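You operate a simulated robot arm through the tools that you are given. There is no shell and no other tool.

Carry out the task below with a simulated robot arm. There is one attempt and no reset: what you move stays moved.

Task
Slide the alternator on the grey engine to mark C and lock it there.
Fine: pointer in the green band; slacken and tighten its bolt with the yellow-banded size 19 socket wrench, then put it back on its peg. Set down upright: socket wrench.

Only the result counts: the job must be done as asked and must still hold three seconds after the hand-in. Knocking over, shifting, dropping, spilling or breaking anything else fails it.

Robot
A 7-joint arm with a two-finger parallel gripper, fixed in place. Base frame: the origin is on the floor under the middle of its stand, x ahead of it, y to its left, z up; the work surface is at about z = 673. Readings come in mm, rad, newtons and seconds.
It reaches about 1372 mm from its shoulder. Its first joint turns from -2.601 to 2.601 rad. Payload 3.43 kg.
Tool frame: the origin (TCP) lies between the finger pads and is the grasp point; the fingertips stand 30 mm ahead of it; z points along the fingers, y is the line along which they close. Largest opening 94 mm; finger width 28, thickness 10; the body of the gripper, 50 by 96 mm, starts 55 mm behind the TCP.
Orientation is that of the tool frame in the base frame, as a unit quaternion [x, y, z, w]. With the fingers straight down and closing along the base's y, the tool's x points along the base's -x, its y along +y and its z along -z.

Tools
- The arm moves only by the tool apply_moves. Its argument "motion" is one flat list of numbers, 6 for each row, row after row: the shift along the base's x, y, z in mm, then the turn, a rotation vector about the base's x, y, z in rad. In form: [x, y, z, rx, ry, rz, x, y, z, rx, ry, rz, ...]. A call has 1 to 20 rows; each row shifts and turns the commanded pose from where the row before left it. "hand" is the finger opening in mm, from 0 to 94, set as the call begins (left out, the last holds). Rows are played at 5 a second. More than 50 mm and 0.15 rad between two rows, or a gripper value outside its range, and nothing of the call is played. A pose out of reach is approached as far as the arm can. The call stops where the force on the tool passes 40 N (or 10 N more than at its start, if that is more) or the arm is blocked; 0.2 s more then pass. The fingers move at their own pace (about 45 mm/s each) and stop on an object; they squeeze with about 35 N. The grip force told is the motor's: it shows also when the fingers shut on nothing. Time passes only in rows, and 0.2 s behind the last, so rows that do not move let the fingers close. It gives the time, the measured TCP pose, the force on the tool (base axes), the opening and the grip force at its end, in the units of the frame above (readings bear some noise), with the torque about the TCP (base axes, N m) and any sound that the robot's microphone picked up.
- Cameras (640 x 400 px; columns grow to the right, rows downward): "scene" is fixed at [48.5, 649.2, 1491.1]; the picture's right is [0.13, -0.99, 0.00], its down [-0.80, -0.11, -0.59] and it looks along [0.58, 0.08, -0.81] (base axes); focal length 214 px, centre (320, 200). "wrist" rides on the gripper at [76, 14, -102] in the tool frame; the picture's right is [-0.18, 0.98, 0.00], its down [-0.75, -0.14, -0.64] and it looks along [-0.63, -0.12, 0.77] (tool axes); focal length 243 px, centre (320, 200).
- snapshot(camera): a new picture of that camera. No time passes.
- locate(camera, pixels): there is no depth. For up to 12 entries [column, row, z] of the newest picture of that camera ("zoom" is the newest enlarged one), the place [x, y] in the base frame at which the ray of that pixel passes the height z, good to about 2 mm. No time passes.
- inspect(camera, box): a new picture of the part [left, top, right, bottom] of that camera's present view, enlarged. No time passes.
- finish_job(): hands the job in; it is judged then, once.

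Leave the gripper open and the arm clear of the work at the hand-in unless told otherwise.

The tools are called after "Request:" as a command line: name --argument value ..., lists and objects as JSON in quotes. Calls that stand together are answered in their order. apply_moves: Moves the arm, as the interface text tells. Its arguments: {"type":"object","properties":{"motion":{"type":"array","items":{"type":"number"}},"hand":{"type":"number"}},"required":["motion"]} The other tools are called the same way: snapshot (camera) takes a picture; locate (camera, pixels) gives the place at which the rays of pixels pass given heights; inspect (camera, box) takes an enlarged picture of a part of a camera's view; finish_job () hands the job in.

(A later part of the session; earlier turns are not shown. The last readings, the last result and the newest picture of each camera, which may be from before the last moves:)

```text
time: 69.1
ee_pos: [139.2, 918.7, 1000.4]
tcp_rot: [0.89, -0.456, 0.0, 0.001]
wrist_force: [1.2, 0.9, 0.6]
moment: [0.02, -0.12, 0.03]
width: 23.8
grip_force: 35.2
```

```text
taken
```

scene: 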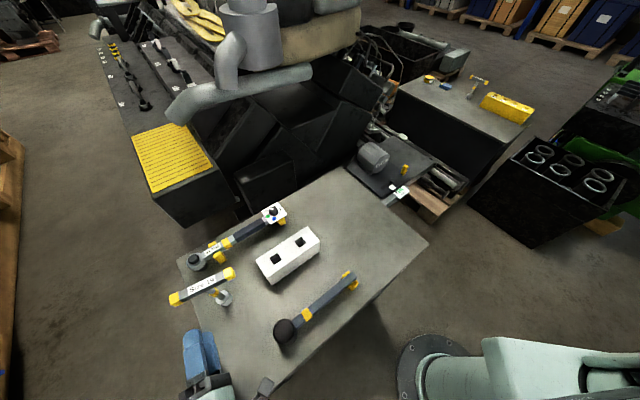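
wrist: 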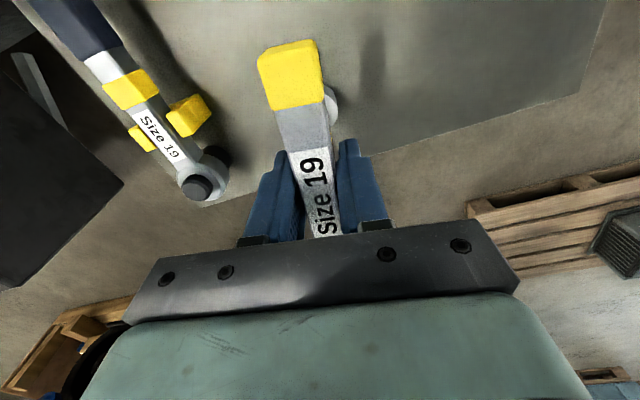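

Gripped at 23.8 mm. I lift gently by 120 mm.

Request:
apply_moves --motion '[0, 0, 2, 0, 0, 0, 0, 0, 4, 0, 0, 0, 0, 0, 6, 0, 0, 0, 0, 0, 8, 0, 0, 0, 0, 0, 8, 0, 0, 0, 0, 0, 8, 0, 0, 0, 0, 0, 8, 0, 0, 0, 0, 0, 8, 0, 0, 0, 0, 0, 8, 0, 0, 0, 0, 0, 8, 0, 0, 0, 0, 0, 8, 0, 0, 0, 0, 0, 8, 0, 0, 0, 0, 0, 8, 0, 0, 0, 0, 0, 8, 0, 0, 0, 0, 0, 8, 0, 0, 0, 0, 0, 6, 0, 0, 0, 0, 0, 4, 0, 0, 0, 0, 0, 2, 0, 0, 0]'

Request:
snapshot --camera "wrist"

```text
time: 72.9
ee_pos: [138.9, 918.8, 1121.0]
tcp_rot: [0.89, -0.456, 0.0, 0.001]
wrist_force: [1.1, 0.7, -3.8]
moment: [0.01, -0.04, 0.01]
width: 24.2
grip_force: 34.7
```

```text
taken
```

wrist: 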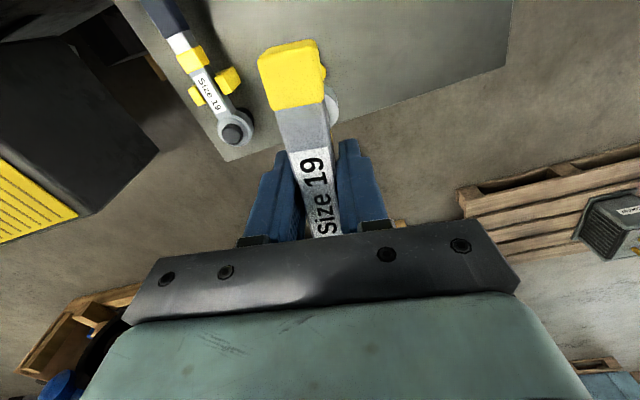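

The wrench hangs firmly (3.8 N). I carry it slowly with ramps towards (741, 579), turning the hand back by about -2.2 rad on the way, in three calls.

Request:
apply_moves --motion '[3.35, -1.89, 2, 0, 0, -0.0122, 6.69, -3.78, 4, 0, 0, -0.0245, 10.04, -5.67, 4, 0, 0, -0.0367, 13.38, -7.56, 4, 0, 0, -0.0489, 13.38, -7.56, 4, 0, 0, -0.0489, 13.38, -7.56, 3, 0, 0, -0.0489, 13.38, -7.56, 2, 0, 0, -0.0489, 13.38, -7.56, 0, 0, 0, -0.0489, 13.38, -7.56, 0, 0, 0, -0.0489, 13.38, -7.56, 0, 0, 0, -0.0489, 13.38, -7.56, 0, 0, 0, -0.0489, 13.38, -7.56, 0, 0, 0, -0.0489, 13.38, -7.56, 0, 0, 0, -0.0489, 13.38, -7.56, 0, 0, 0, -0.0489, 13.38, -7.56, 0, 0, 0, -0.0489, 10.04, -5.67, 0, 0, 0, -0.0367, 6.69, -3.78, 0, 0, 0, -0.0245, 3.35, -1.89, 0, 0, 0, -0.0122]'

Request:
snapshot --camera "wrist"

```text
time: 76.7
ee_pos: [341.0, 803.7, 1144.2]
tcp_rot: [-0.667, 0.745, 0.001, 0.0]
wrist_force: [0.2, -0.5, -2.9]
moment: [-0.03, 0.03, 0.02]
width: 24.4
grip_force: 35.2
```

```text
taken
```

wrist: 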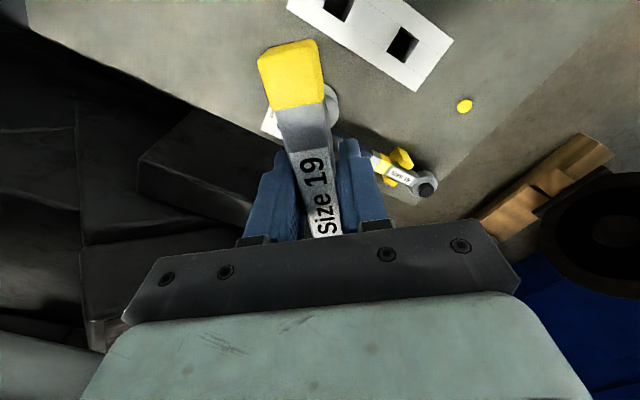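

The wrench is still firm. Second stretch.

Request:
apply_moves --motion '[3.35, -1.89, 0, 0, 0, -0.0122, 6.69, -3.78, 0, 0, 0, -0.0245, 10.04, -5.67, 0, 0, 0, -0.0367, 13.38, -7.56, 0, 0, 0, -0.0489, 13.38, -7.56, 0, 0, 0, -0.0489, 13.38, -7.56, 0, 0, 0, -0.0489, 13.38, -7.56, 0, 0, 0, -0.0489, 13.38, -7.56, 0, 0, 0, -0.0489, 13.38, -7.56, 0, 0, 0, -0.0489, 13.38, -7.56, 0, 0, 0, -0.0489, 13.38, -7.56, 0, 0, 0, -0.0489, 13.38, -7.56, 0, 0, 0, -0.0489, 13.38, -7.56, 0, 0, 0, -0.0489, 13.38, -7.56, 0, 0, 0, -0.0489, 13.38, -7.56, 0, 0, 0, -0.0489, 10.04, -5.67, 0, 0, 0, -0.0367, 6.69, -3.78, 0, 0, 0, -0.0245, 3.35, -1.89, 0, 0, 0, -0.0122]'

Request:
apply_moves --motion '[3.35, -1.89, 0, 0, 0, -0.0122, 6.69, -3.78, 0, 0, 0, -0.0245, 10.04, -5.67, 0, 0, 0, -0.0367, 13.38, -7.56, 0, 0, 0, -0.0489, 13.38, -7.56, 0, 0, 0, -0.0489, 13.38, -7.56, 0, 0, 0, -0.0489, 13.38, -7.56, 0, 0, 0, -0.0489, 13.38, -7.56, 0, 0, 0, -0.0489, 13.38, -7.56, 0, 0, 0, -0.0489, 13.38, -7.56, 0, 0, 0, -0.0489, 13.38, -7.56, 0, 0, 0, -0.0489, 13.38, -7.56, 0, 0, 0, -0.0489, 13.38, -7.56, 0, 0, 0, -0.0489, 13.38, -7.56, 0, 0, 0, -0.0489, 13.38, -7.56, 0, 0, 0, -0.0489, 10.04, -5.67, 0, 0, 0, -0.0367, 6.69, -3.78, 0, 0, 0, -0.0245, 3.35, -1.89, 0, 0, 0, -0.0122]'

Request:
snapshot --camera "wrist"

Request:
snapshot --camera "scene"

```text
time: 80.5
ee_pos: [543.7, 690.7, 1144.3]
tcp_rot: [-0.356, 0.934, 0.001, 0.0]
wrist_force: [-0.3, -0.1, -2.8]
moment: [0.0, 0.0, -0.01]
width: 24.2
grip_force: 34.9
```

```text
time: 84.3
ee_pos: [743.4, 575.4, 1143.2]
tcp_rot: [0.003, 1.0, 0.001, 0.001]
wrist_force: [-0.6, -0.5, -2.5]
moment: [-0.04, -0.03, -0.02]
width: 24.1
grip_force: 34.3
```

```text
taken
```

wrist: 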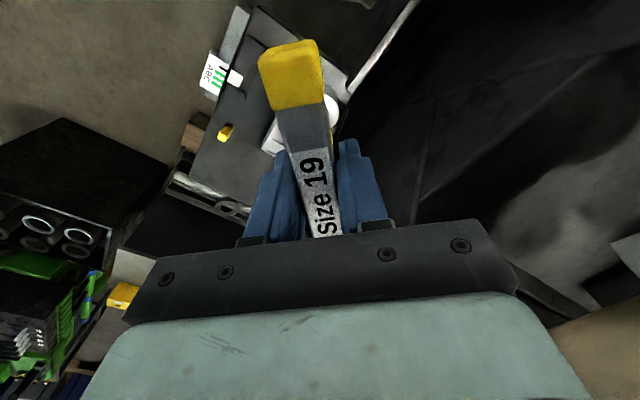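

```text
taken
```

scene: 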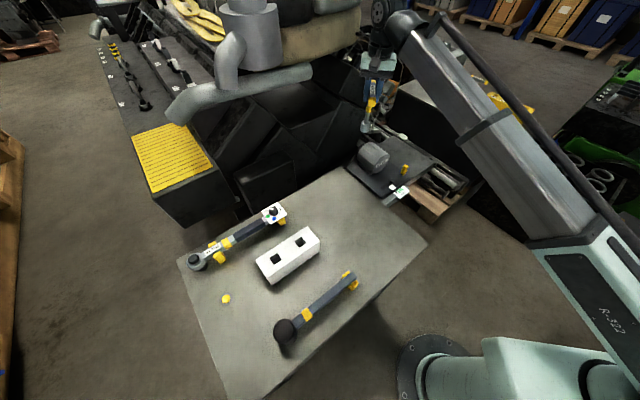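

The wrench is still held at (743, 575, 1143). I inspect the bolt area from both cameras for a precise position.

Request:
inspect --camera "wrist" --box '[190, 20, 290, 120]'

Request:
inspect --camera "scene" --box '[370, 150, 430, 210]'

```text
4.00 times, centred on (240, 70) of wrist
```

zoom: 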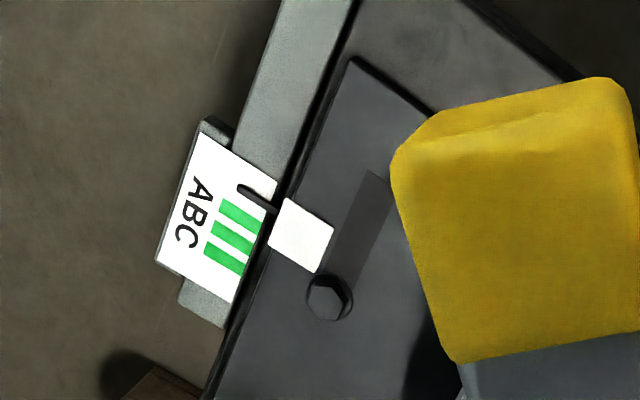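

```text
6.67 times, centred on (400, 180) of scene
```

zoom: 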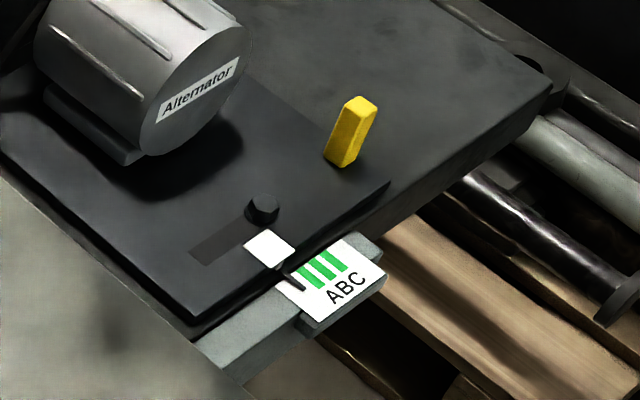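

Request:
locate --camera "wrist" --pixels '[[242, 93.75, 670], [242, 93.75, 685], [242, 93.75, 700], [255, 64.5, 675], [220.75, 72.5, 675], [218, 79.25, 675], [216, 84.75, 675], [220, 67, 680], [228.75, 72.5, 680], [235, 78.75, 680], [226, 132, 680], [226, 132, 720]]'

Request:
locate --camera "scene" --pixels '[[391.45, 181.2, 670], [391.45, 181.2, 685], [391.45, 181.2, 700], [398, 191.3, 675], [399.8, 189.9, 675], [402.2, 188.8, 675]]'

```text
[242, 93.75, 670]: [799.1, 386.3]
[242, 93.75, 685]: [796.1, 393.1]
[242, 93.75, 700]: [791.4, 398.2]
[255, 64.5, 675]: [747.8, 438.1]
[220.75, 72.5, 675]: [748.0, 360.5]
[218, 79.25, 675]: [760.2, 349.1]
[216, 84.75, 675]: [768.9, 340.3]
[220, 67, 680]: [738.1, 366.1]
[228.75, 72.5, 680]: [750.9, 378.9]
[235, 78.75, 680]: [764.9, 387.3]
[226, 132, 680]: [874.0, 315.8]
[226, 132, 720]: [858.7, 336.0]
```

```text
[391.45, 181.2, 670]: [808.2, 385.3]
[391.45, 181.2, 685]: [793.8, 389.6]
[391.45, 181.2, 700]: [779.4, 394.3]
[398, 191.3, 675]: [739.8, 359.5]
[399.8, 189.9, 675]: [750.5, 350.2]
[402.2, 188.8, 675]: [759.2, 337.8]
```

The bolt is at about (796.3, 390.5, 683); the scale runs along -44 degrees; the pointer needs roughly 40 mm to reach C. I look at the bolt's hexagon more closely.

Request:
inspect --camera "wrist" --box '[232, 84, 254, 104]'

Request:
inspect --camera "scene" --box '[382, 172, 402, 190]'

```text
16.00 times, centred on (243, 94) of wrist
```

zoom: 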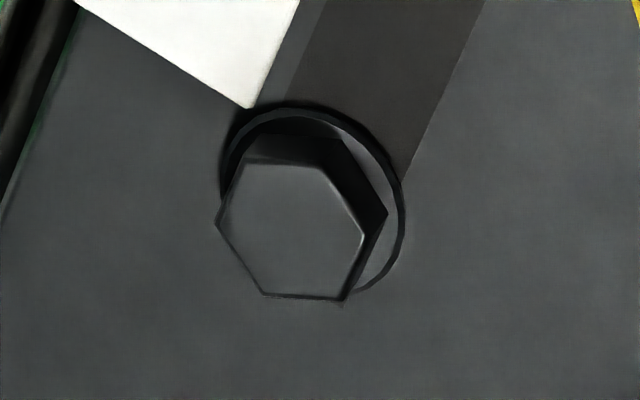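

```text
16.00 times, centred on (392, 181) of scene
```

zoom: 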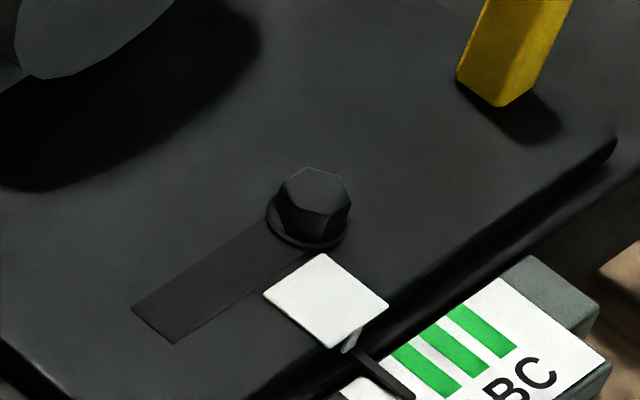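

The hexagon is clearly visible. I locate its corners at z 683.

Request:
locate --camera "wrist" --pixels '[[238.44, 91.81, 684], [243.31, 91.94, 684], [245.75, 96.31, 684], [244.44, 100.19, 684], [239.56, 99.88, 684], [236.5, 95.56, 684], [241.31, 95.94, 684], [241.31, 95.94, 694]]'

Request:
locate --camera "scene" --pixels '[[391.6, 180.5, 674], [391.6, 180.5, 684], [391.6, 180.5, 694]]'

```text
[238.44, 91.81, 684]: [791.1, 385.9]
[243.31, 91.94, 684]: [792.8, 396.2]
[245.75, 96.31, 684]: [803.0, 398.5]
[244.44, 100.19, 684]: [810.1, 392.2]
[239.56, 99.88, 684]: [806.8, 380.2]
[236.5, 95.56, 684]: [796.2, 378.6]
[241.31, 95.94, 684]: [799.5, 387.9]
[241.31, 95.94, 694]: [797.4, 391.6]
```

```text
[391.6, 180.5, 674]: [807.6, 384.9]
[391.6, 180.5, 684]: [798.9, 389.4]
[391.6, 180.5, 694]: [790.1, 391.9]
```

The bolt head's top centre is at about (800, 388.8, 683), a hexagon about 21 mm corner to corner, with corners at about 13.5 degrees + 60k. I move the wrench slowly to above the bolt at the same height, turning to about -16.5 degrees.

Request:
apply_moves --motion '[1.01, -3.33, 0, 0, 0, -0.005, 2.02, -6.65, 0, 0, 0, -0.0101, 3.03, -10, 0, 0, 0, -0.0151, 4.04, -13.3, 0, 0, 0, -0.0202, 4.04, -13.3, 0, 0, 0, -0.0202, 4.04, -13.3, 0, 0, 0, -0.0202, 4.04, -13.3, 0, 0, 0, -0.0202, 4.04, -13.3, 0, 0, 0, -0.0202, 4.04, -13.3, 0, 0, 0, -0.0202, 4.04, -13.3, 0, 0, 0, -0.0202, 4.04, -13.3, 0, 0, 0, -0.0202, 4.04, -13.3, 0, 0, 0, -0.0202, 4.04, -13.3, 0, 0, 0, -0.0202, 4.04, -13.3, 0, 0, 0, -0.0202, 3.03, -10, 0, 0, 0, -0.0151, 2.02, -6.65, 0, 0, 0, -0.0101, 1.01, -3.33, 0, 0, 0, -0.005]'

Request:
apply_moves --motion '[0, 0, 0, 0, 0, 0]'

Request:
snapshot --camera "wrist"

Request:
snapshot --camera "scene"

```text
time: 87.9
ee_pos: [799.2, 389.2, 1143.6]
tcp_rot: [0.144, 0.99, 0.001, 0.001]
wrist_force: [0.6, -0.3, -3.6]
moment: [0.02, -0.01, 0.01]
width: 24.5
grip_force: 34.6
```

```text
time: 88.3
ee_pos: [799.8, 391.0, 1142.4]
tcp_rot: [0.144, 0.99, 0.0, 0.0]
wrist_force: [0.4, 0.1, -3.1]
moment: [-0.01, 0.01, 0.0]
width: 24.4
grip_force: 35.0
```

```text
taken
```

wrist: 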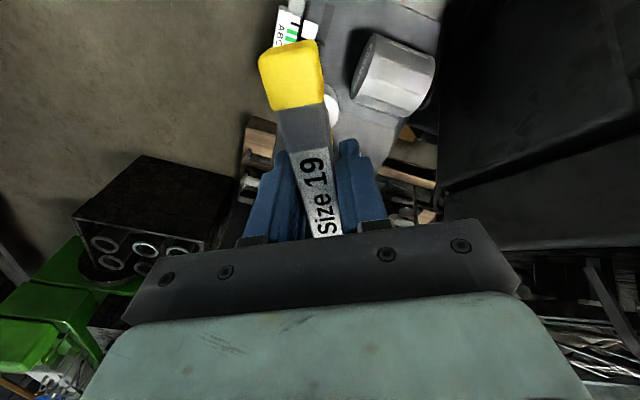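

```text
taken
```

scene: 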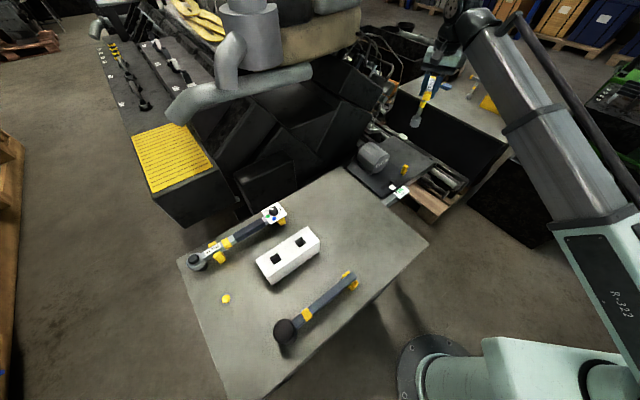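

The wrench is above the bolt with the scene view unobstructed. I descend gently to about z 873.

Request:
apply_moves --motion '[0, 0, -2, 0, 0, 0, 0, 0, -5, 0, 0, 0, 0, 0, -8, 0, 0, 0, 0, 0, -10, 0, 0, 0, 0, 0, -10, 0, 0, 0, 0, 0, -10, 0, 0, 0, 0, 0, -10, 0, 0, 0, 0, 0, -10, 0, 0, 0, 0, 0, -10, 0, 0, 0, 0, 0, -10, 0, 0, 0, 0, 0, -10, 0, 0, 0, 0, 0, -10, 0, 0, 0, 0, 0, -10, 0, 0, 0, 0, 0, -10, 0, 0, 0, 0, 0, -10, 0, 0, 0, 0, 0, -10, 0, 0, 0, 0, 0, -10, 0, 0, 0, 0, 0, -8, 0, 0, 0, 0, 0, -5, 0, 0, 0, 0, 0, -2, 0, 0, 0]'

Request:
apply_moves --motion '[0, 0, -2, 0, 0, 0, 0, 0, -5, 0, 0, 0, 0, 0, -8, 0, 0, 0, 0, 0, -10, 0, 0, 0, 0, 0, -10, 0, 0, 0, 0, 0, -10, 0, 0, 0, 0, 0, -10, 0, 0, 0, 0, 0, -10, 0, 0, 0, 0, 0, -10, 0, 0, 0, 0, 0, -10, 0, 0, 0, 0, 0, -8, 0, 0, 0, 0, 0, -5, 0, 0, 0, 0, 0, -2, 0, 0, 0]'

Request:
inspect --camera "scene" --box '[365, 120, 445, 210]'

Request:
snapshot --camera "wrist"

```text
time: 92.5
ee_pos: [798.8, 389.8, 973.8]
tcp_rot: [0.143, 0.99, 0.001, 0.0]
wrist_force: [1.4, -0.1, -1.8]
moment: [-0.04, 0.0, -0.02]
width: 24.3
grip_force: 35.2
```

```text
time: 95.3
ee_pos: [798.9, 390.0, 873.5]
tcp_rot: [0.143, 0.99, 0.001, -0.001]
wrist_force: [1.3, 0.3, -2.8]
moment: [-0.03, 0.01, 0.04]
width: 24.0
grip_force: 35.6
```

```text
4.44 times, centred on (405, 165) of scene
```

zoom: 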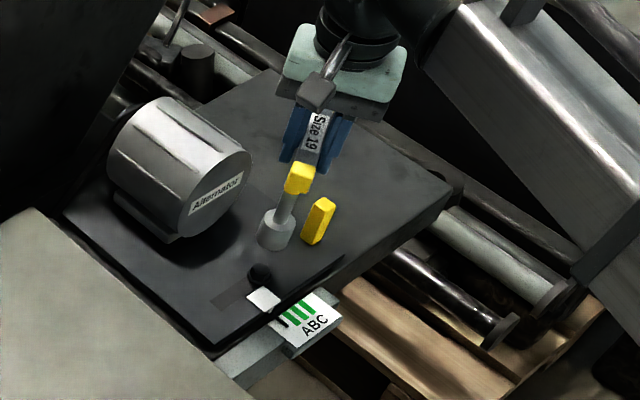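

```text
taken
```

wrist: 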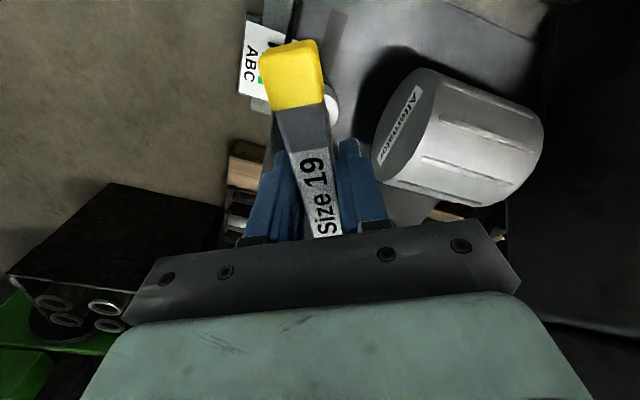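

I zoom in on the socket and bolt in the scene camera to check the alignment along the vertical.

Request:
inspect --camera "scene" --box '[380, 155, 412, 190]'

Request:
inspect --camera "wrist" --box '[230, 20, 350, 130]'

```text
11.43 times, centred on (396, 172) of scene
```

zoom: 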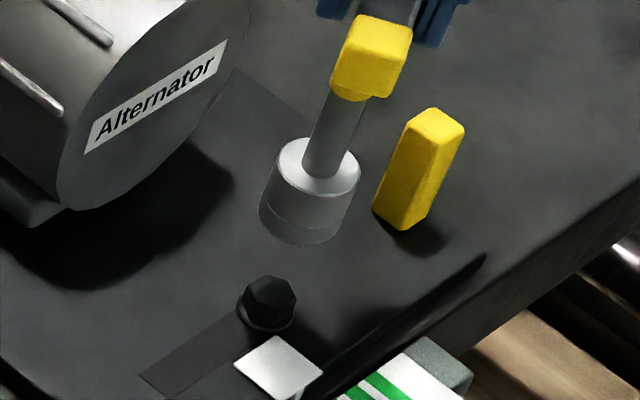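

```text
3.64 times, centred on (290, 75) of wrist
```

zoom: 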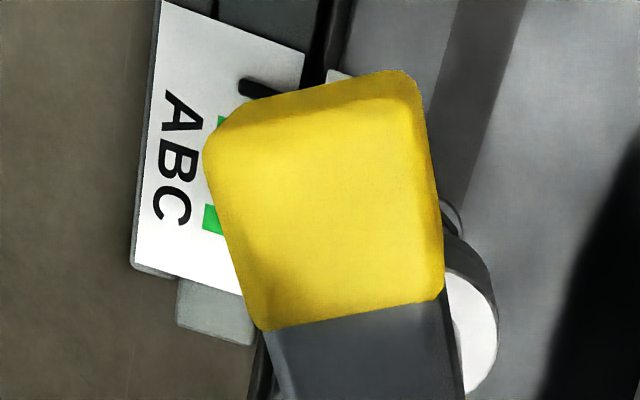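

Request:
locate --camera "scene" --pixels '[[395.85, 169.4, 755], [395.85, 169.4, 760], [395.85, 169.4, 765], [395.85, 169.4, 770], [391.6, 180.3, 680], [391.6, 180.3, 683], [391.6, 180.3, 686]]'

```text
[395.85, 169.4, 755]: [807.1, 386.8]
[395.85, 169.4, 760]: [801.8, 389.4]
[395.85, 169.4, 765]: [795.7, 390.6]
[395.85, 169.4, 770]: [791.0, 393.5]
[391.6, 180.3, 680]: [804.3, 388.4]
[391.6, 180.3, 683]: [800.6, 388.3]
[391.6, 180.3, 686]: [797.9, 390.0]
```

Socket and bolt agree within about 1 mm in y. I correct by (+0.8, -1) and descend to about z 833, just above the bolt head.

Request:
apply_moves --motion '[0.4, -0.5, -3, 0, 0, 0, 0.4, -0.5, -6, 0, 0, 0, 0, 0, -8, 0, 0, 0, 0, 0, -8, 0, 0, 0, 0, 0, -8, 0, 0, 0, 0, 0, -5, 0, 0, 0, 0, 0, -2, 0, 0, 0]'

Request:
inspect --camera "scene" --box '[380, 155, 412, 190]'

Request:
inspect --camera "wrist" --box '[230, 20, 350, 130]'

```text
time: 96.9
ee_pos: [799.6, 389.2, 833.7]
tcp_rot: [0.143, 0.99, 0.001, 0.0]
wrist_force: [0.2, -0.1, -2.9]
moment: [-0.03, -0.02, 0.01]
width: 24.2
grip_force: 35.3
```

```text
11.43 times, centred on (396, 172) of scene
```

zoom: 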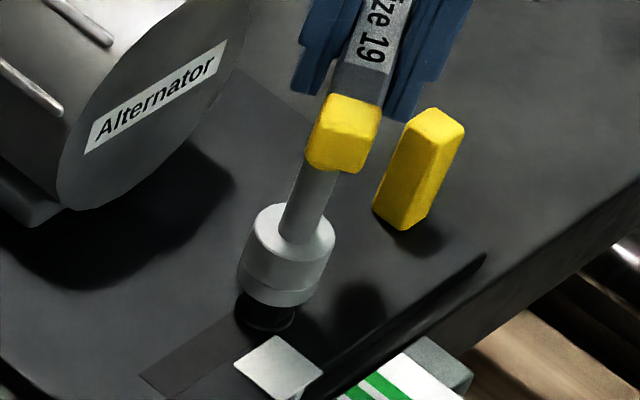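

```text
3.64 times, centred on (290, 75) of wrist
```

zoom: 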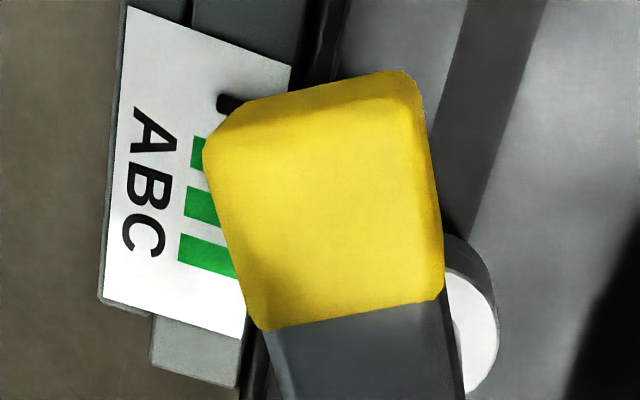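

The socket is just above the bolt and lined up. I lower in 2 mm steps while reading forces.

Request:
apply_moves --motion '[0, 0, -2, 0, 0, 0, 0, 0, -2, 0, 0, 0]'

Request:
apply_moves --motion '[0, 0, -2, 0, 0, 0, 0, 0, -2, 0, 0, 0]'

Request:
apply_moves --motion '[0, 0, -2, 0, 0, 0]'

Request:
apply_moves --motion '[0, 0, -2, 0, 0, 0]'

```text
time: 97.5
ee_pos: [800.6, 389.3, 829.4]
tcp_rot: [0.143, 0.99, 0.001, 0.0]
wrist_force: [-1.2, 0.7, -3.4]
moment: [0.01, 0.02, 0.04]
width: 24.2
grip_force: 35.1
```

```text
time: 98.1
ee_pos: [799.9, 387.6, 825.6]
tcp_rot: [0.143, 0.99, 0.001, 0.001]
wrist_force: [-1.2, 0.1, -2.8]
moment: [-0.02, 0.0, 0.01]
width: 24.2
grip_force: 35.2
```

```text
time: 98.5
ee_pos: [800.3, 388.4, 823.7]
tcp_rot: [0.143, 0.99, 0.0, 0.0]
wrist_force: [-1.5, -0.6, -3.0]
moment: [-0.09, 0.27, 0.0]
width: 24.4
grip_force: 34.7
```

```text
time: 98.9
ee_pos: [801.6, 387.7, 821.5]
tcp_rot: [0.143, 0.99, 0.001, 0.001]
wrist_force: [-2.0, 0.2, -2.1]
moment: [-0.14, 0.23, 0.02]
width: 24.3
grip_force: 35.0
```

The vertical load is unchanged but there is a light side push of about 2 N towards -x, so the socket has entered over the head slightly off. I shift by (-0.7, -0.4) and continue down.

Request:
apply_moves --motion '[-0.7, -0.4, 0, 0, 0, 0]'

Request:
apply_moves --motion '[0, 0, -2, 0, 0, 0]'

Request:
apply_moves --motion '[0, 0, -2, 0, 0, 0]'

Request:
inspect --camera "scene" --box '[380, 155, 412, 190]'

```text
time: 99.3
ee_pos: [800.2, 388.2, 821.7]
tcp_rot: [0.144, 0.99, 0.002, 0.0]
wrist_force: [-0.2, 0.3, -2.9]
moment: [0.03, 0.01, 0.04]
width: 24.0
grip_force: 35.4
```

```text
time: 99.7
ee_pos: [799.5, 387.6, 819.7]
tcp_rot: [0.144, 0.99, 0.001, 0.001]
wrist_force: [0.0, 0.8, -4.4]
moment: [-0.06, -0.03, -0.01]
width: 24.2
grip_force: 35.2
```

```text
time: 100.1
ee_pos: [799.0, 388.8, 817.4]
tcp_rot: [0.143, 0.99, 0.001, 0.0]
wrist_force: [0.1, -0.3, -2.2]
moment: [-0.03, -0.01, -0.03]
width: 24.0
grip_force: 35.3
```

```text
11.43 times, centred on (396, 172) of scene
```

zoom: 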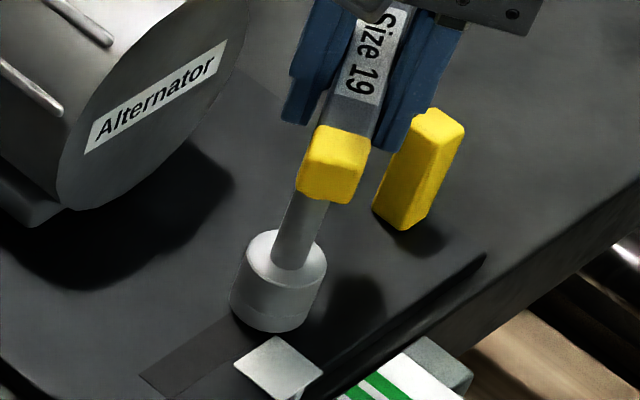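

The side push is gone and the socket covers the bolt head. I continue down until it rests.

Request:
apply_moves --motion '[0, 0, -2, 0, 0, 0]'

Request:
apply_moves --motion '[0, 0, -1.5, 0, 0, 0]'

Request:
apply_moves --motion '[0, 0, -1, 0, 0, 0]'

Request:
apply_moves --motion '[0, 0, -1, 0, 0, 0]'

```text
time: 100.5
ee_pos: [799.4, 387.5, 818.3]
tcp_rot: [0.143, 0.99, 0.001, 0.001]
wrist_force: [-0.4, -0.2, 18.4]
moment: [0.03, 0.15, -0.01]
width: 24.0
grip_force: 35.0
```

```text
time: 100.9
ee_pos: [798.2, 387.1, 816.7]
tcp_rot: [0.143, 0.99, 0.002, 0.001]
wrist_force: [-1.5, 1.3, 31.2]
moment: [0.01, -0.01, -0.01]
width: 24.0
grip_force: 35.1
```

```text
time: 101.3
ee_pos: [799.6, 387.8, 815.1]
tcp_rot: [0.143, 0.99, 0.001, 0.001]
wrist_force: [-0.7, 0.3, 32.1]
moment: [0.0, -0.02, 0.02]
width: 24.1
grip_force: 34.6
```

```text
time: 101.7
ee_pos: [798.5, 388.7, 814.4]
tcp_rot: [0.143, 0.99, 0.002, 0.002]
wrist_force: [0.0, 0.9, 30.0]
moment: [-0.05, -0.11, 0.03]
width: 24.1
grip_force: 35.3
```

The socket has bottomed at about z 817 (30 N, slipping slightly in the grip). I relax the push a little, then begin turning counter-clockwise (seen from above) to slacken, reading the torque.

Request:
apply_moves --motion '[0, 0, 0.6, 0, 0, 0]'

Request:
apply_moves --motion '[0, 0, 0, 0, 0, 0.03, 0, 0, 0, 0, 0, 0.03]'

Request:
apply_moves --motion '[0, 0, 0, 0, 0, 0.03, 0, 0, 0, 0, 0, 0.03]'

```text
time: 102.1
ee_pos: [798.8, 387.6, 814.1]
tcp_rot: [0.143, 0.99, 0.001, 0.001]
wrist_force: [2.1, 0.8, 27.1]
moment: [-0.11, -0.2, 0.0]
width: 24.2
grip_force: 35.0
```

```text
time: 102.7
ee_pos: [798.7, 387.9, 813.0]
tcp_rot: [0.113, 0.994, 0.002, 0.0]
wrist_force: [0.6, -1.0, 24.5]
moment: [-0.04, -0.09, -0.37]
width: 24.3
grip_force: 35.4
```

```text
time: 103.3
ee_pos: [798.6, 387.9, 813.8]
tcp_rot: [0.084, 0.996, 0.001, 0.0]
wrist_force: [0.0, -0.9, 25.5]
moment: [-0.08, -0.04, -0.37]
width: 24.3
grip_force: 35.1
```

A steady -0.37 Nm resists, which may be mere rubbing from the 25 N push. I raise slightly to relieve the push and turn on.

Request:
apply_moves --motion '[0, 0, 1, 0, 0, 0]'

Request:
apply_moves --motion '[0, 0, 0.7, 0, 0, 0]'

Request:
apply_moves --motion '[0, 0, 0, 0, 0, 0.04, 0, 0, 0, 0, 0, 0.04]'

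Request:
apply_moves --motion '[0, 0, 0, 0, 0, 0.04, 0, 0, 0, 0, 0, 0.04]'

```text
time: 103.7
ee_pos: [799.7, 389.7, 813.6]
tcp_rot: [0.083, 0.997, 0.0, 0.0]
wrist_force: [0.4, -1.3, 14.0]
moment: [-0.17, -0.08, -0.28]
width: 24.2
grip_force: 34.8
```

```text
time: 104.1
ee_pos: [799.1, 388.9, 812.9]
tcp_rot: [0.084, 0.996, 0.001, 0.0]
wrist_force: [-0.1, -0.8, 3.3]
moment: [-0.09, -0.04, -0.34]
width: 24.2
grip_force: 34.8
```

```text
time: 104.7
ee_pos: [800.0, 388.1, 814.5]
tcp_rot: [0.044, 0.999, 0.0, 0.0]
wrist_force: [0.0, 0.3, -3.1]
moment: [-0.02, 0.01, -0.26]
width: 24.3
grip_force: 34.7
```

```text
time: 105.3
ee_pos: [799.2, 390.0, 814.4]
tcp_rot: [0.003, 1.0, 0.0, 0.0]
wrist_force: [0.2, 0.0, -3.4]
moment: [-0.02, -0.01, -0.23]
width: 24.4
grip_force: 35.2
```

The wrench is free vertically yet shows a steady -0.25 Nm about z, so the socket is engaged and turns the bolt. I keep turning counter-clockwise, reading the torque every few rows.

Request:
apply_moves --motion '[0, 0, 0, 0, 0, 0.05, 0, 0, 0, 0, 0, 0.06, 0, 0, 0, 0, 0, 0.06, 0, 0, 0, 0, 0, 0.05]'

Request:
apply_moves --motion '[0, 0, 0, 0, 0, 0.05, 0, 0, 0, 0, 0, 0.06, 0, 0, 0, 0, 0, 0.06, 0, 0, 0, 0, 0, 0.05]'

Request:
snapshot --camera "wrist"

Request:
inspect --camera "scene" --box '[370, 145, 420, 205]'

```text
time: 106.3
ee_pos: [799.3, 387.6, 813.5]
tcp_rot: [-0.106, 0.994, 0.001, 0.0]
wrist_force: [-0.4, 0.2, -3.6]
moment: [0.02, -0.02, -0.14]
width: 24.0
grip_force: 34.5
```

```text
time: 107.3
ee_pos: [800.1, 388.8, 814.3]
tcp_rot: [-0.215, 0.977, 0.0, 0.0]
wrist_force: [-0.3, -0.4, -1.4]
moment: [-0.02, -0.02, -0.02]
width: 24.2
grip_force: 35.7
```

```text
taken
```

wrist: 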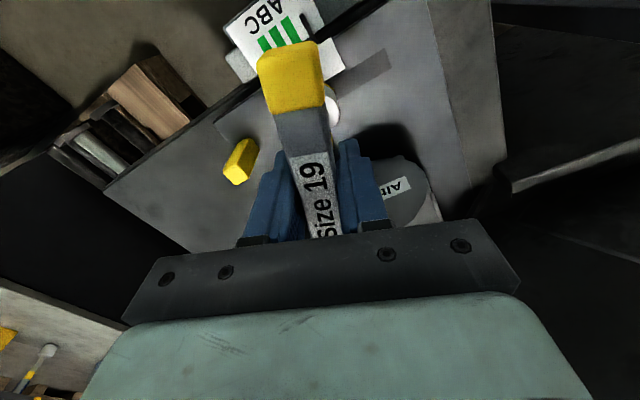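

```text
6.67 times, centred on (395, 175) of scene
```

zoom: 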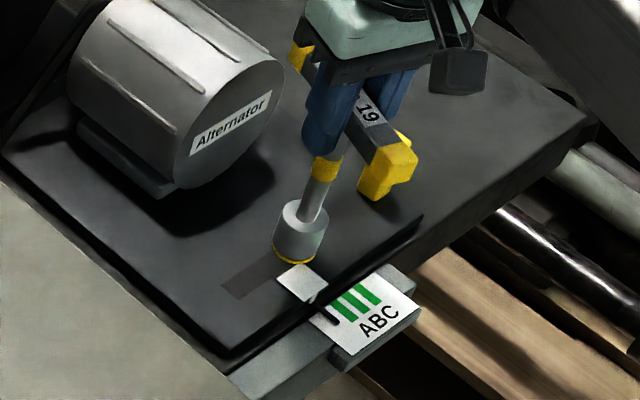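

The torque has faded to about zero and a yellow ring shows at the foot of the socket: the bolt is coming loose. I turn somewhat further to be sure.

Request:
apply_moves --motion '[0, 0, 0, 0, 0, 0.05, 0, 0, 0, 0, 0, 0.06, 0, 0, 0, 0, 0, 0.06, 0, 0, 0, 0, 0, 0.05]'

Request:
apply_moves --motion '[0, 0, 0, 0, 0, 0.05, 0, 0, 0, 0, 0, 0.06, 0, 0, 0, 0, 0, 0.06, 0, 0, 0, 0, 0, 0.05]'

Request:
inspect --camera "scene" --box '[378, 160, 410, 195]'

```text
time: 108.3
ee_pos: [799.0, 389.3, 815.1]
tcp_rot: [-0.32, 0.947, 0.001, -0.001]
wrist_force: [0.9, 1.3, 3.3]
moment: [0.09, -0.19, -0.02]
width: 24.4
grip_force: 34.4
```

```text
time: 109.3
ee_pos: [799.6, 388.8, 815.2]
tcp_rot: [-0.422, 0.906, 0.0, 0.0]
wrist_force: [2.0, 2.0, 3.4]
moment: [0.29, -0.22, -0.03]
width: 24.5
grip_force: 35.5
```

```text
11.43 times, centred on (394, 178) of scene
```

zoom: 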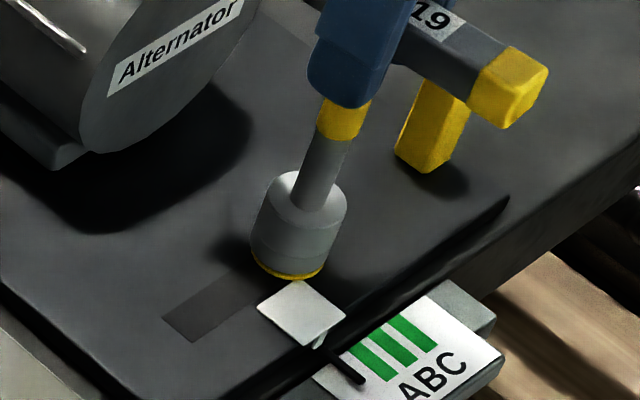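

The turn is now about 67 degrees in total, with no torque left, and the yellow ring is visible. I lift the wrench straight off the bolt.

Request:
apply_moves --motion '[0, 0, 2, 0, 0, 0, 0, 0, 4, 0, 0, 0, 0, 0, 6, 0, 0, 0, 0, 0, 8, 0, 0, 0, 0, 0, 8, 0, 0, 0, 0, 0, 8, 0, 0, 0, 0, 0, 8, 0, 0, 0, 0, 0, 8, 0, 0, 0, 0, 0, 8, 0, 0, 0, 0, 0, 6, 0, 0, 0, 0, 0, 4, 0, 0, 0, 0, 0, 2, 0, 0, 0]'

Request:
inspect --camera "scene" --box '[378, 155, 418, 200]'

Request:
snapshot --camera "wrist"

```text
time: 111.9
ee_pos: [798.8, 388.5, 887.1]
tcp_rot: [-0.423, 0.906, 0.001, 0.0]
wrist_force: [-0.2, -0.4, -2.6]
moment: [0.03, -0.01, 0.03]
width: 24.4
grip_force: 35.3
```

```text
8.89 times, centred on (398, 178) of scene
```

zoom: 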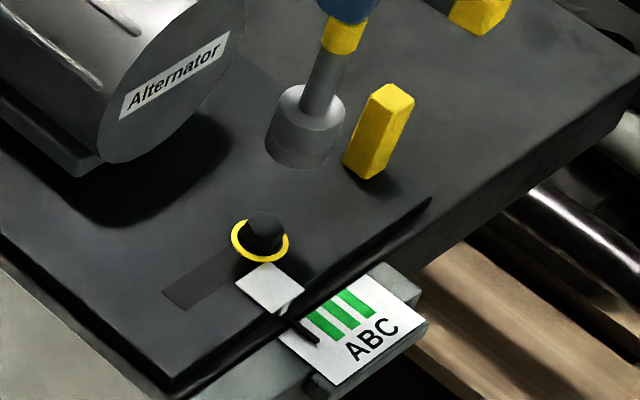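

```text
taken
```

wrist: 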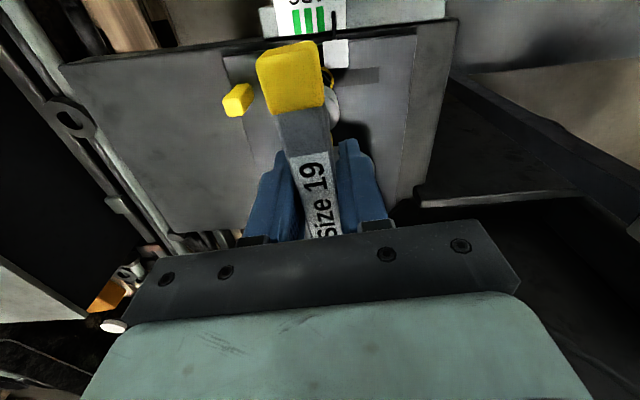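

A yellow ring now surrounds the bolt: it is slack. To free the hand, I will stand the wrench upright on the clear table area near (510, 595). First I raise gently to about z 1057.

Request:
apply_moves --motion '[0, 0, 2, 0, 0, 0, 0, 0, 5, 0, 0, 0, 0, 0, 8, 0, 0, 0, 0, 0, 10, 0, 0, 0, 0, 0, 10, 0, 0, 0, 0, 0, 10, 0, 0, 0, 0, 0, 10, 0, 0, 0, 0, 0, 10, 0, 0, 0, 0, 0, 10, 0, 0, 0, 0, 0, 10, 0, 0, 0, 0, 0, 10, 0, 0, 0, 0, 0, 10, 0, 0, 0, 0, 0, 10, 0, 0, 0, 0, 0, 10, 0, 0, 0, 0, 0, 10, 0, 0, 0, 0, 0, 10, 0, 0, 0, 0, 0, 10, 0, 0, 0, 0, 0, 8, 0, 0, 0, 0, 0, 5, 0, 0, 0, 0, 0, 2, 0, 0, 0]'

Request:
snapshot --camera "wrist"

```text
time: 116.1
ee_pos: [798.7, 388.5, 1057.4]
tcp_rot: [-0.422, 0.907, 0.0, 0.0]
wrist_force: [-0.5, -0.2, -2.4]
moment: [-0.02, -0.01, -0.02]
width: 24.0
grip_force: 35.2
```

```text
taken
```

wrist: 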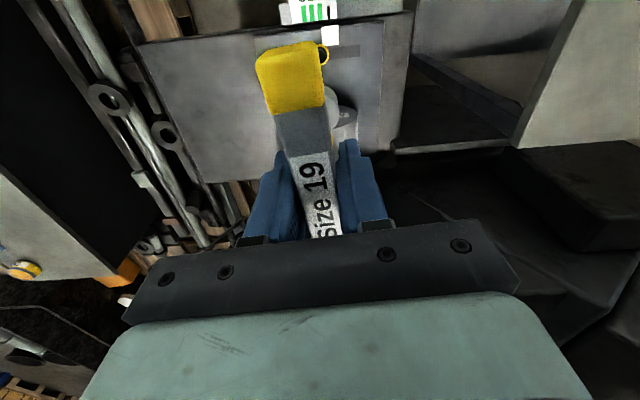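

I carry it slowly over the table corner in two ramped calls.

Request:
apply_moves --motion '[-2.97, 2.16, 0, 0, 0, 0, -5.95, 4.31, 0, 0, 0, 0, -8.92, 6.47, 0, 0, 0, 0, -11.9, 8.62, 0, 0, 0, 0, -11.9, 8.62, 0, 0, 0, 0, -11.9, 8.62, 0, 0, 0, 0, -11.9, 8.62, 0, 0, 0, 0, -11.9, 8.62, 0, 0, 0, 0, -11.9, 8.62, 0, 0, 0, 0, -11.9, 8.62, 0, 0, 0, 0, -11.9, 8.62, 0, 0, 0, 0, -11.9, 8.62, 0, 0, 0, 0, -8.92, 6.47, 0, 0, 0, 0, -5.95, 4.31, 0, 0, 0, 0, -2.97, 2.16, 0, 0, 0, 0]'

Request:
apply_moves --motion '[-2.97, 2.16, 0, 0, 0, 0, -5.95, 4.31, 0, 0, 0, 0, -8.92, 6.47, 0, 0, 0, 0, -11.9, 8.62, 0, 0, 0, 0, -11.9, 8.62, 0, 0, 0, 0, -11.9, 8.62, 0, 0, 0, 0, -11.9, 8.62, 0, 0, 0, 0, -11.9, 8.62, 0, 0, 0, 0, -11.9, 8.62, 0, 0, 0, 0, -11.9, 8.62, 0, 0, 0, 0, -11.9, 8.62, 0, 0, 0, 0, -11.9, 8.62, 0, 0, 0, 0, -8.92, 6.47, 0, 0, 0, 0, -5.95, 4.31, 0, 0, 0, 0, -2.97, 2.16, 0, 0, 0, 0]'

Request:
snapshot --camera "wrist"

Request:
snapshot --camera "scene"

```text
time: 119.3
ee_pos: [656.9, 491.3, 1055.9]
tcp_rot: [-0.422, 0.906, 0.001, 0.0]
wrist_force: [-0.7, -0.5, -3.6]
moment: [-0.01, 0.02, -0.02]
width: 24.0
grip_force: 34.9
```

```text
time: 122.5
ee_pos: [514.5, 595.3, 1056.7]
tcp_rot: [-0.422, 0.907, 0.001, 0.0]
wrist_force: [-0.4, -0.4, -3.5]
moment: [0.03, -0.01, 0.02]
width: 24.1
grip_force: 35.1
```

```text
taken
```

wrist: 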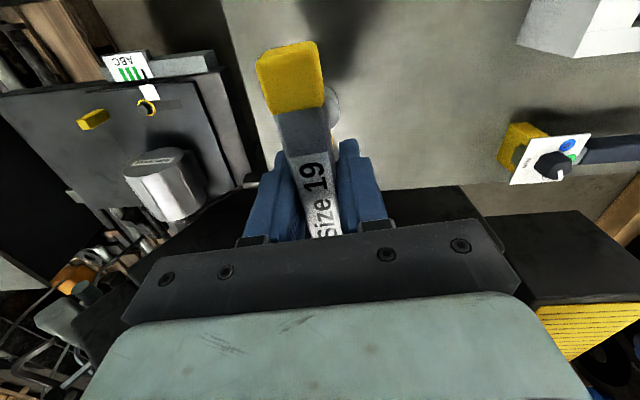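

```text
taken
```

scene: 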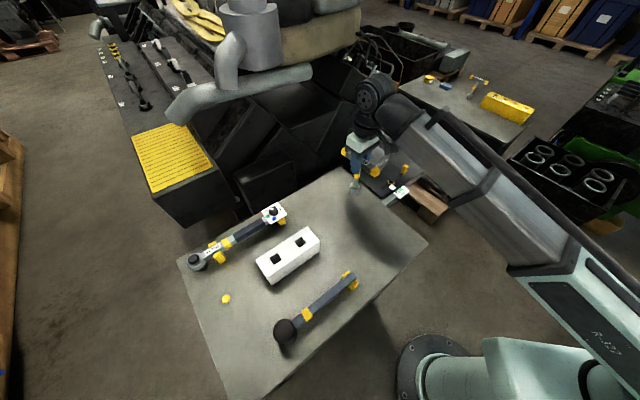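

The wrench is over clear table, about 88 mm inside its edge. I lower gently, then by small steps until it rests.

Request:
apply_moves --motion '[0, 0, -2, 0, 0, 0, 0, 0, -5, 0, 0, 0, 0, 0, -8, 0, 0, 0, 0, 0, -8, 0, 0, 0, 0, 0, -8, 0, 0, 0, 0, 0, -8, 0, 0, 0, 0, 0, -5, 0, 0, 0, 0, 0, -3, 0, 0, 0, 0, 0, -2, 0, 0, 0]'

Request:
apply_moves --motion '[0, 0, -2, 0, 0, 0, 0, 0, -2, 0, 0, 0]'

Request:
apply_moves --motion '[0, 0, -1.5, 0, 0, 0]'

Request:
apply_moves --motion '[0, 0, -1.5, 0, 0, 0]'

```text
time: 124.5
ee_pos: [512.9, 595.9, 1008.0]
tcp_rot: [-0.423, 0.906, 0.001, 0.0]
wrist_force: [0.7, 0.0, -3.4]
moment: [0.01, -0.02, 0.0]
width: 24.1
grip_force: 34.8
```

```text
time: 125.1
ee_pos: [513.3, 596.0, 1004.1]
tcp_rot: [-0.423, 0.906, 0.001, 0.0]
wrist_force: [0.3, 0.3, -3.0]
moment: [-0.02, 0.0, 0.02]
width: 24.1
grip_force: 34.8
```

```text
time: 125.5
ee_pos: [512.6, 595.2, 1001.3]
tcp_rot: [-0.422, 0.906, 0.001, 0.0]
wrist_force: [0.0, 0.1, -2.9]
moment: [0.03, 0.0, 0.02]
width: 24.1
grip_force: 34.6
```

```text
time: 125.9
ee_pos: [513.1, 594.9, 1000.9]
tcp_rot: [-0.423, 0.906, 0.001, -0.001]
wrist_force: [-0.1, 0.1, -3.2]
moment: [-0.01, -0.02, 0.01]
width: 24.2
grip_force: 35.4
```

Request:
apply_moves --motion '[0, 0, -1, 0, 0, 0]'

Request:
apply_moves --motion '[0, 0, -1, 0, 0, 0]'

Request:
apply_moves --motion '[0, 0, -1, 0, 0, 0]'

```text
time: 126.3
ee_pos: [513.5, 594.6, 998.5]
tcp_rot: [-0.423, 0.906, 0.001, -0.001]
wrist_force: [-0.3, 0.5, -3.2]
moment: [-0.02, 0.0, -0.01]
width: 24.3
grip_force: 35.0
```

```text
time: 126.7
ee_pos: [514.6, 595.2, 998.3]
tcp_rot: [-0.423, 0.906, 0.001, 0.0]
wrist_force: [1.0, -0.2, -2.1]
moment: [-0.02, -0.03, -0.02]
width: 24.1
grip_force: 35.6
```

```text
time: 127.1
ee_pos: [512.7, 595.2, 997.2]
tcp_rot: [-0.423, 0.906, 0.0, 0.0]
wrist_force: [-0.3, -0.5, -3.1]
moment: [-0.02, 0.02, 0.01]
width: 24.5
grip_force: 35.1
```

Request:
apply_moves --motion '[0, 0, -1, 0, 0, 0]'

Request:
apply_moves --motion '[0, 0, -1, 0, 0, 0]'

Request:
inspect --camera "scene" --box '[320, 130, 400, 220]'

```text
time: 127.5
ee_pos: [513.7, 595.9, 996.1]
tcp_rot: [-0.422, 0.906, 0.0, -0.001]
wrist_force: [-0.8, 0.0, 2.7]
moment: [-0.06, -0.03, 0.0]
width: 24.2
grip_force: 34.8
```

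```text
time: 127.9
ee_pos: [513.5, 595.1, 996.8]
tcp_rot: [-0.423, 0.906, 0.001, 0.001]
wrist_force: [-1.0, 1.9, 18.6]
moment: [-0.2, 0.14, -0.07]
width: 23.9
grip_force: 35.2
```

```text
4.44 times, centred on (360, 175) of scene
```

zoom: 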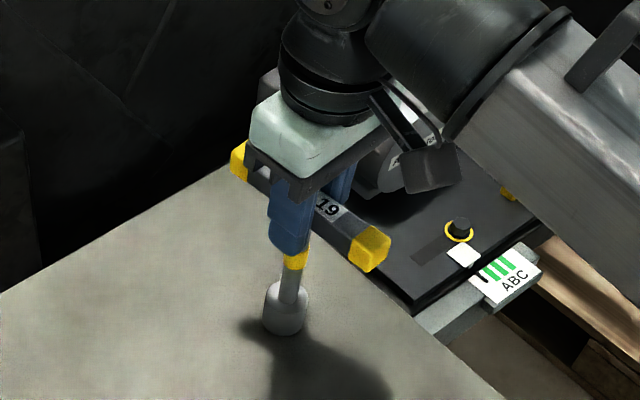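

It rests (force went to +2.7, then +18.6 N). I relieve the push by 0.9 mm and open the fingers.

Request:
apply_moves --motion '[0, 0, 0.9, 0, 0, 0]'

Request:
apply_moves --motion '[0, 0, 0, 0, 0, 0, 0, 0, 0, 0, 0, 0, 0, 0, 0, 0, 0, 0, 0, 0, 0, 0, 0, 0, 0, 0, 0, 0, 0, 0]' --hand 94

Request:
snapshot --camera "wrist"

Request:
inspect --camera "scene" --box '[320, 130, 400, 220]'

```text
time: 128.3
ee_pos: [513.9, 594.9, 997.7]
tcp_rot: [-0.422, 0.907, 0.001, 0.0]
wrist_force: [-1.5, 1.5, 12.9]
moment: [-0.05, 0.09, -0.06]
width: 24.0
grip_force: 34.9
```

```text
time: 129.5
ee_pos: [513.7, 596.7, 996.0]
tcp_rot: [-0.423, 0.906, 0.001, -0.001]
wrist_force: [0.3, -0.7, -1.6]
moment: [-0.03, -0.03, 0.01]
width: 94.0
grip_force: 0.1
```

```text
taken
```

wrist: 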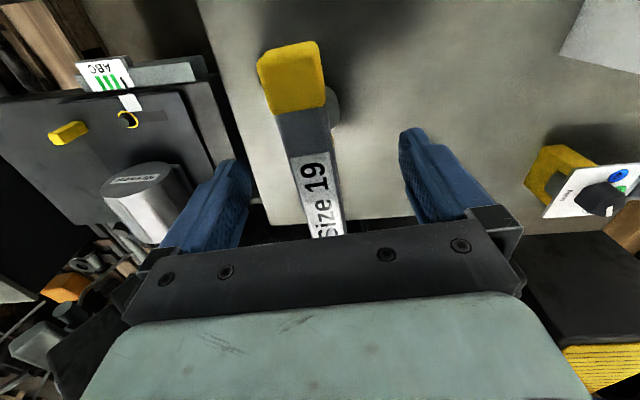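

```text
4.44 times, centred on (360, 175) of scene
```

zoom: 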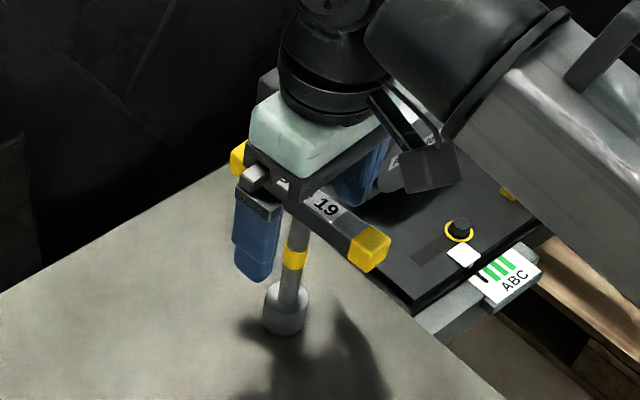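

The wrench stands upright on its own. I raise the hand straight up by 100 mm, first slowly.

Request:
apply_moves --motion '[0, 0, 5, 0, 0, 0, 0, 0, 10, 0, 0, 0, 0, 0, 15, 0, 0, 0, 0, 0, 25, 0, 0, 0, 0, 0, 25, 0, 0, 0, 0, 0, 20, 0, 0, 0]'

Request:
snapshot --camera "wrist"

Request:
apply_moves --motion '[35, -27, 0, 0, 0, -0.0105, 35, -27, 0, 0, 0, -0.0105, 35, -27, 0, 0, 0, -0.0105, 35, -27, 0, 0, 0, -0.0105, 35, -27, 0, 0, 0, -0.0105, 35, -27, -30, 0, 0, -0.0105, 35, -27, -40, 0, 0, -0.0105, 35, -27, -40, 0, 0, -0.0105, 35, -27, -40, 0, 0, -0.0105, 35, -27, -40, 0, 0, -0.0105]'

Request:
snapshot --camera "wrist"

Request:
snapshot --camera "scene"

```text
time: 130.9
ee_pos: [513.4, 596.9, 1097.5]
tcp_rot: [-0.423, 0.906, 0.0, 0.0]
wrist_force: [-0.9, -0.2, -0.3]
moment: [-0.03, 0.0, 0.02]
width: 94.0
grip_force: 0.2
```

```text
taken
```

wrist: 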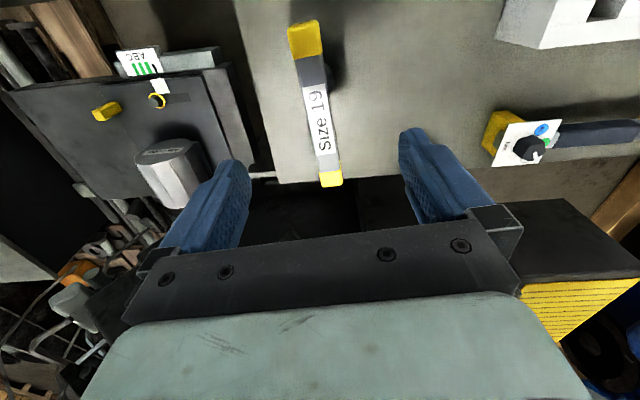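

```text
refused: row 6 steps farther than a row can; nothing moved
```

```text
taken
```

wrist: 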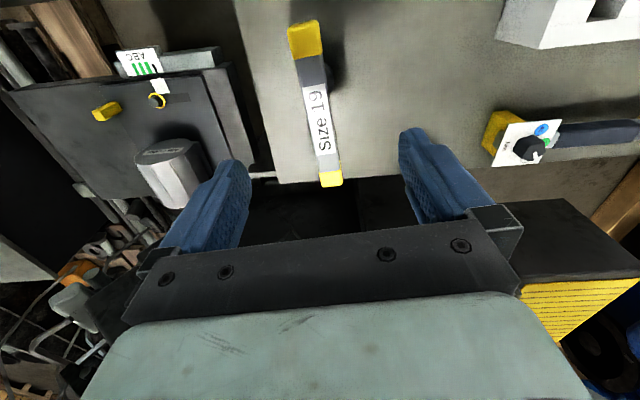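

```text
taken
```

scene: 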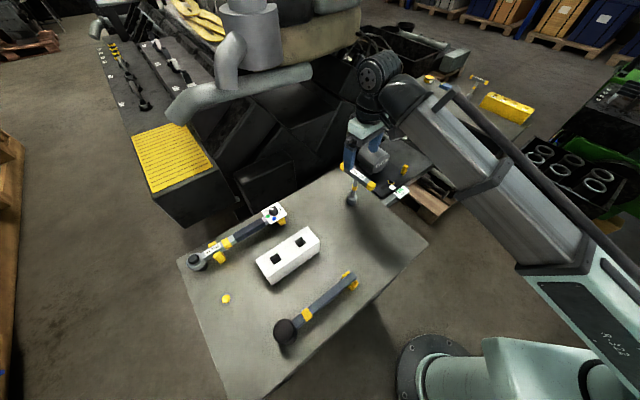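

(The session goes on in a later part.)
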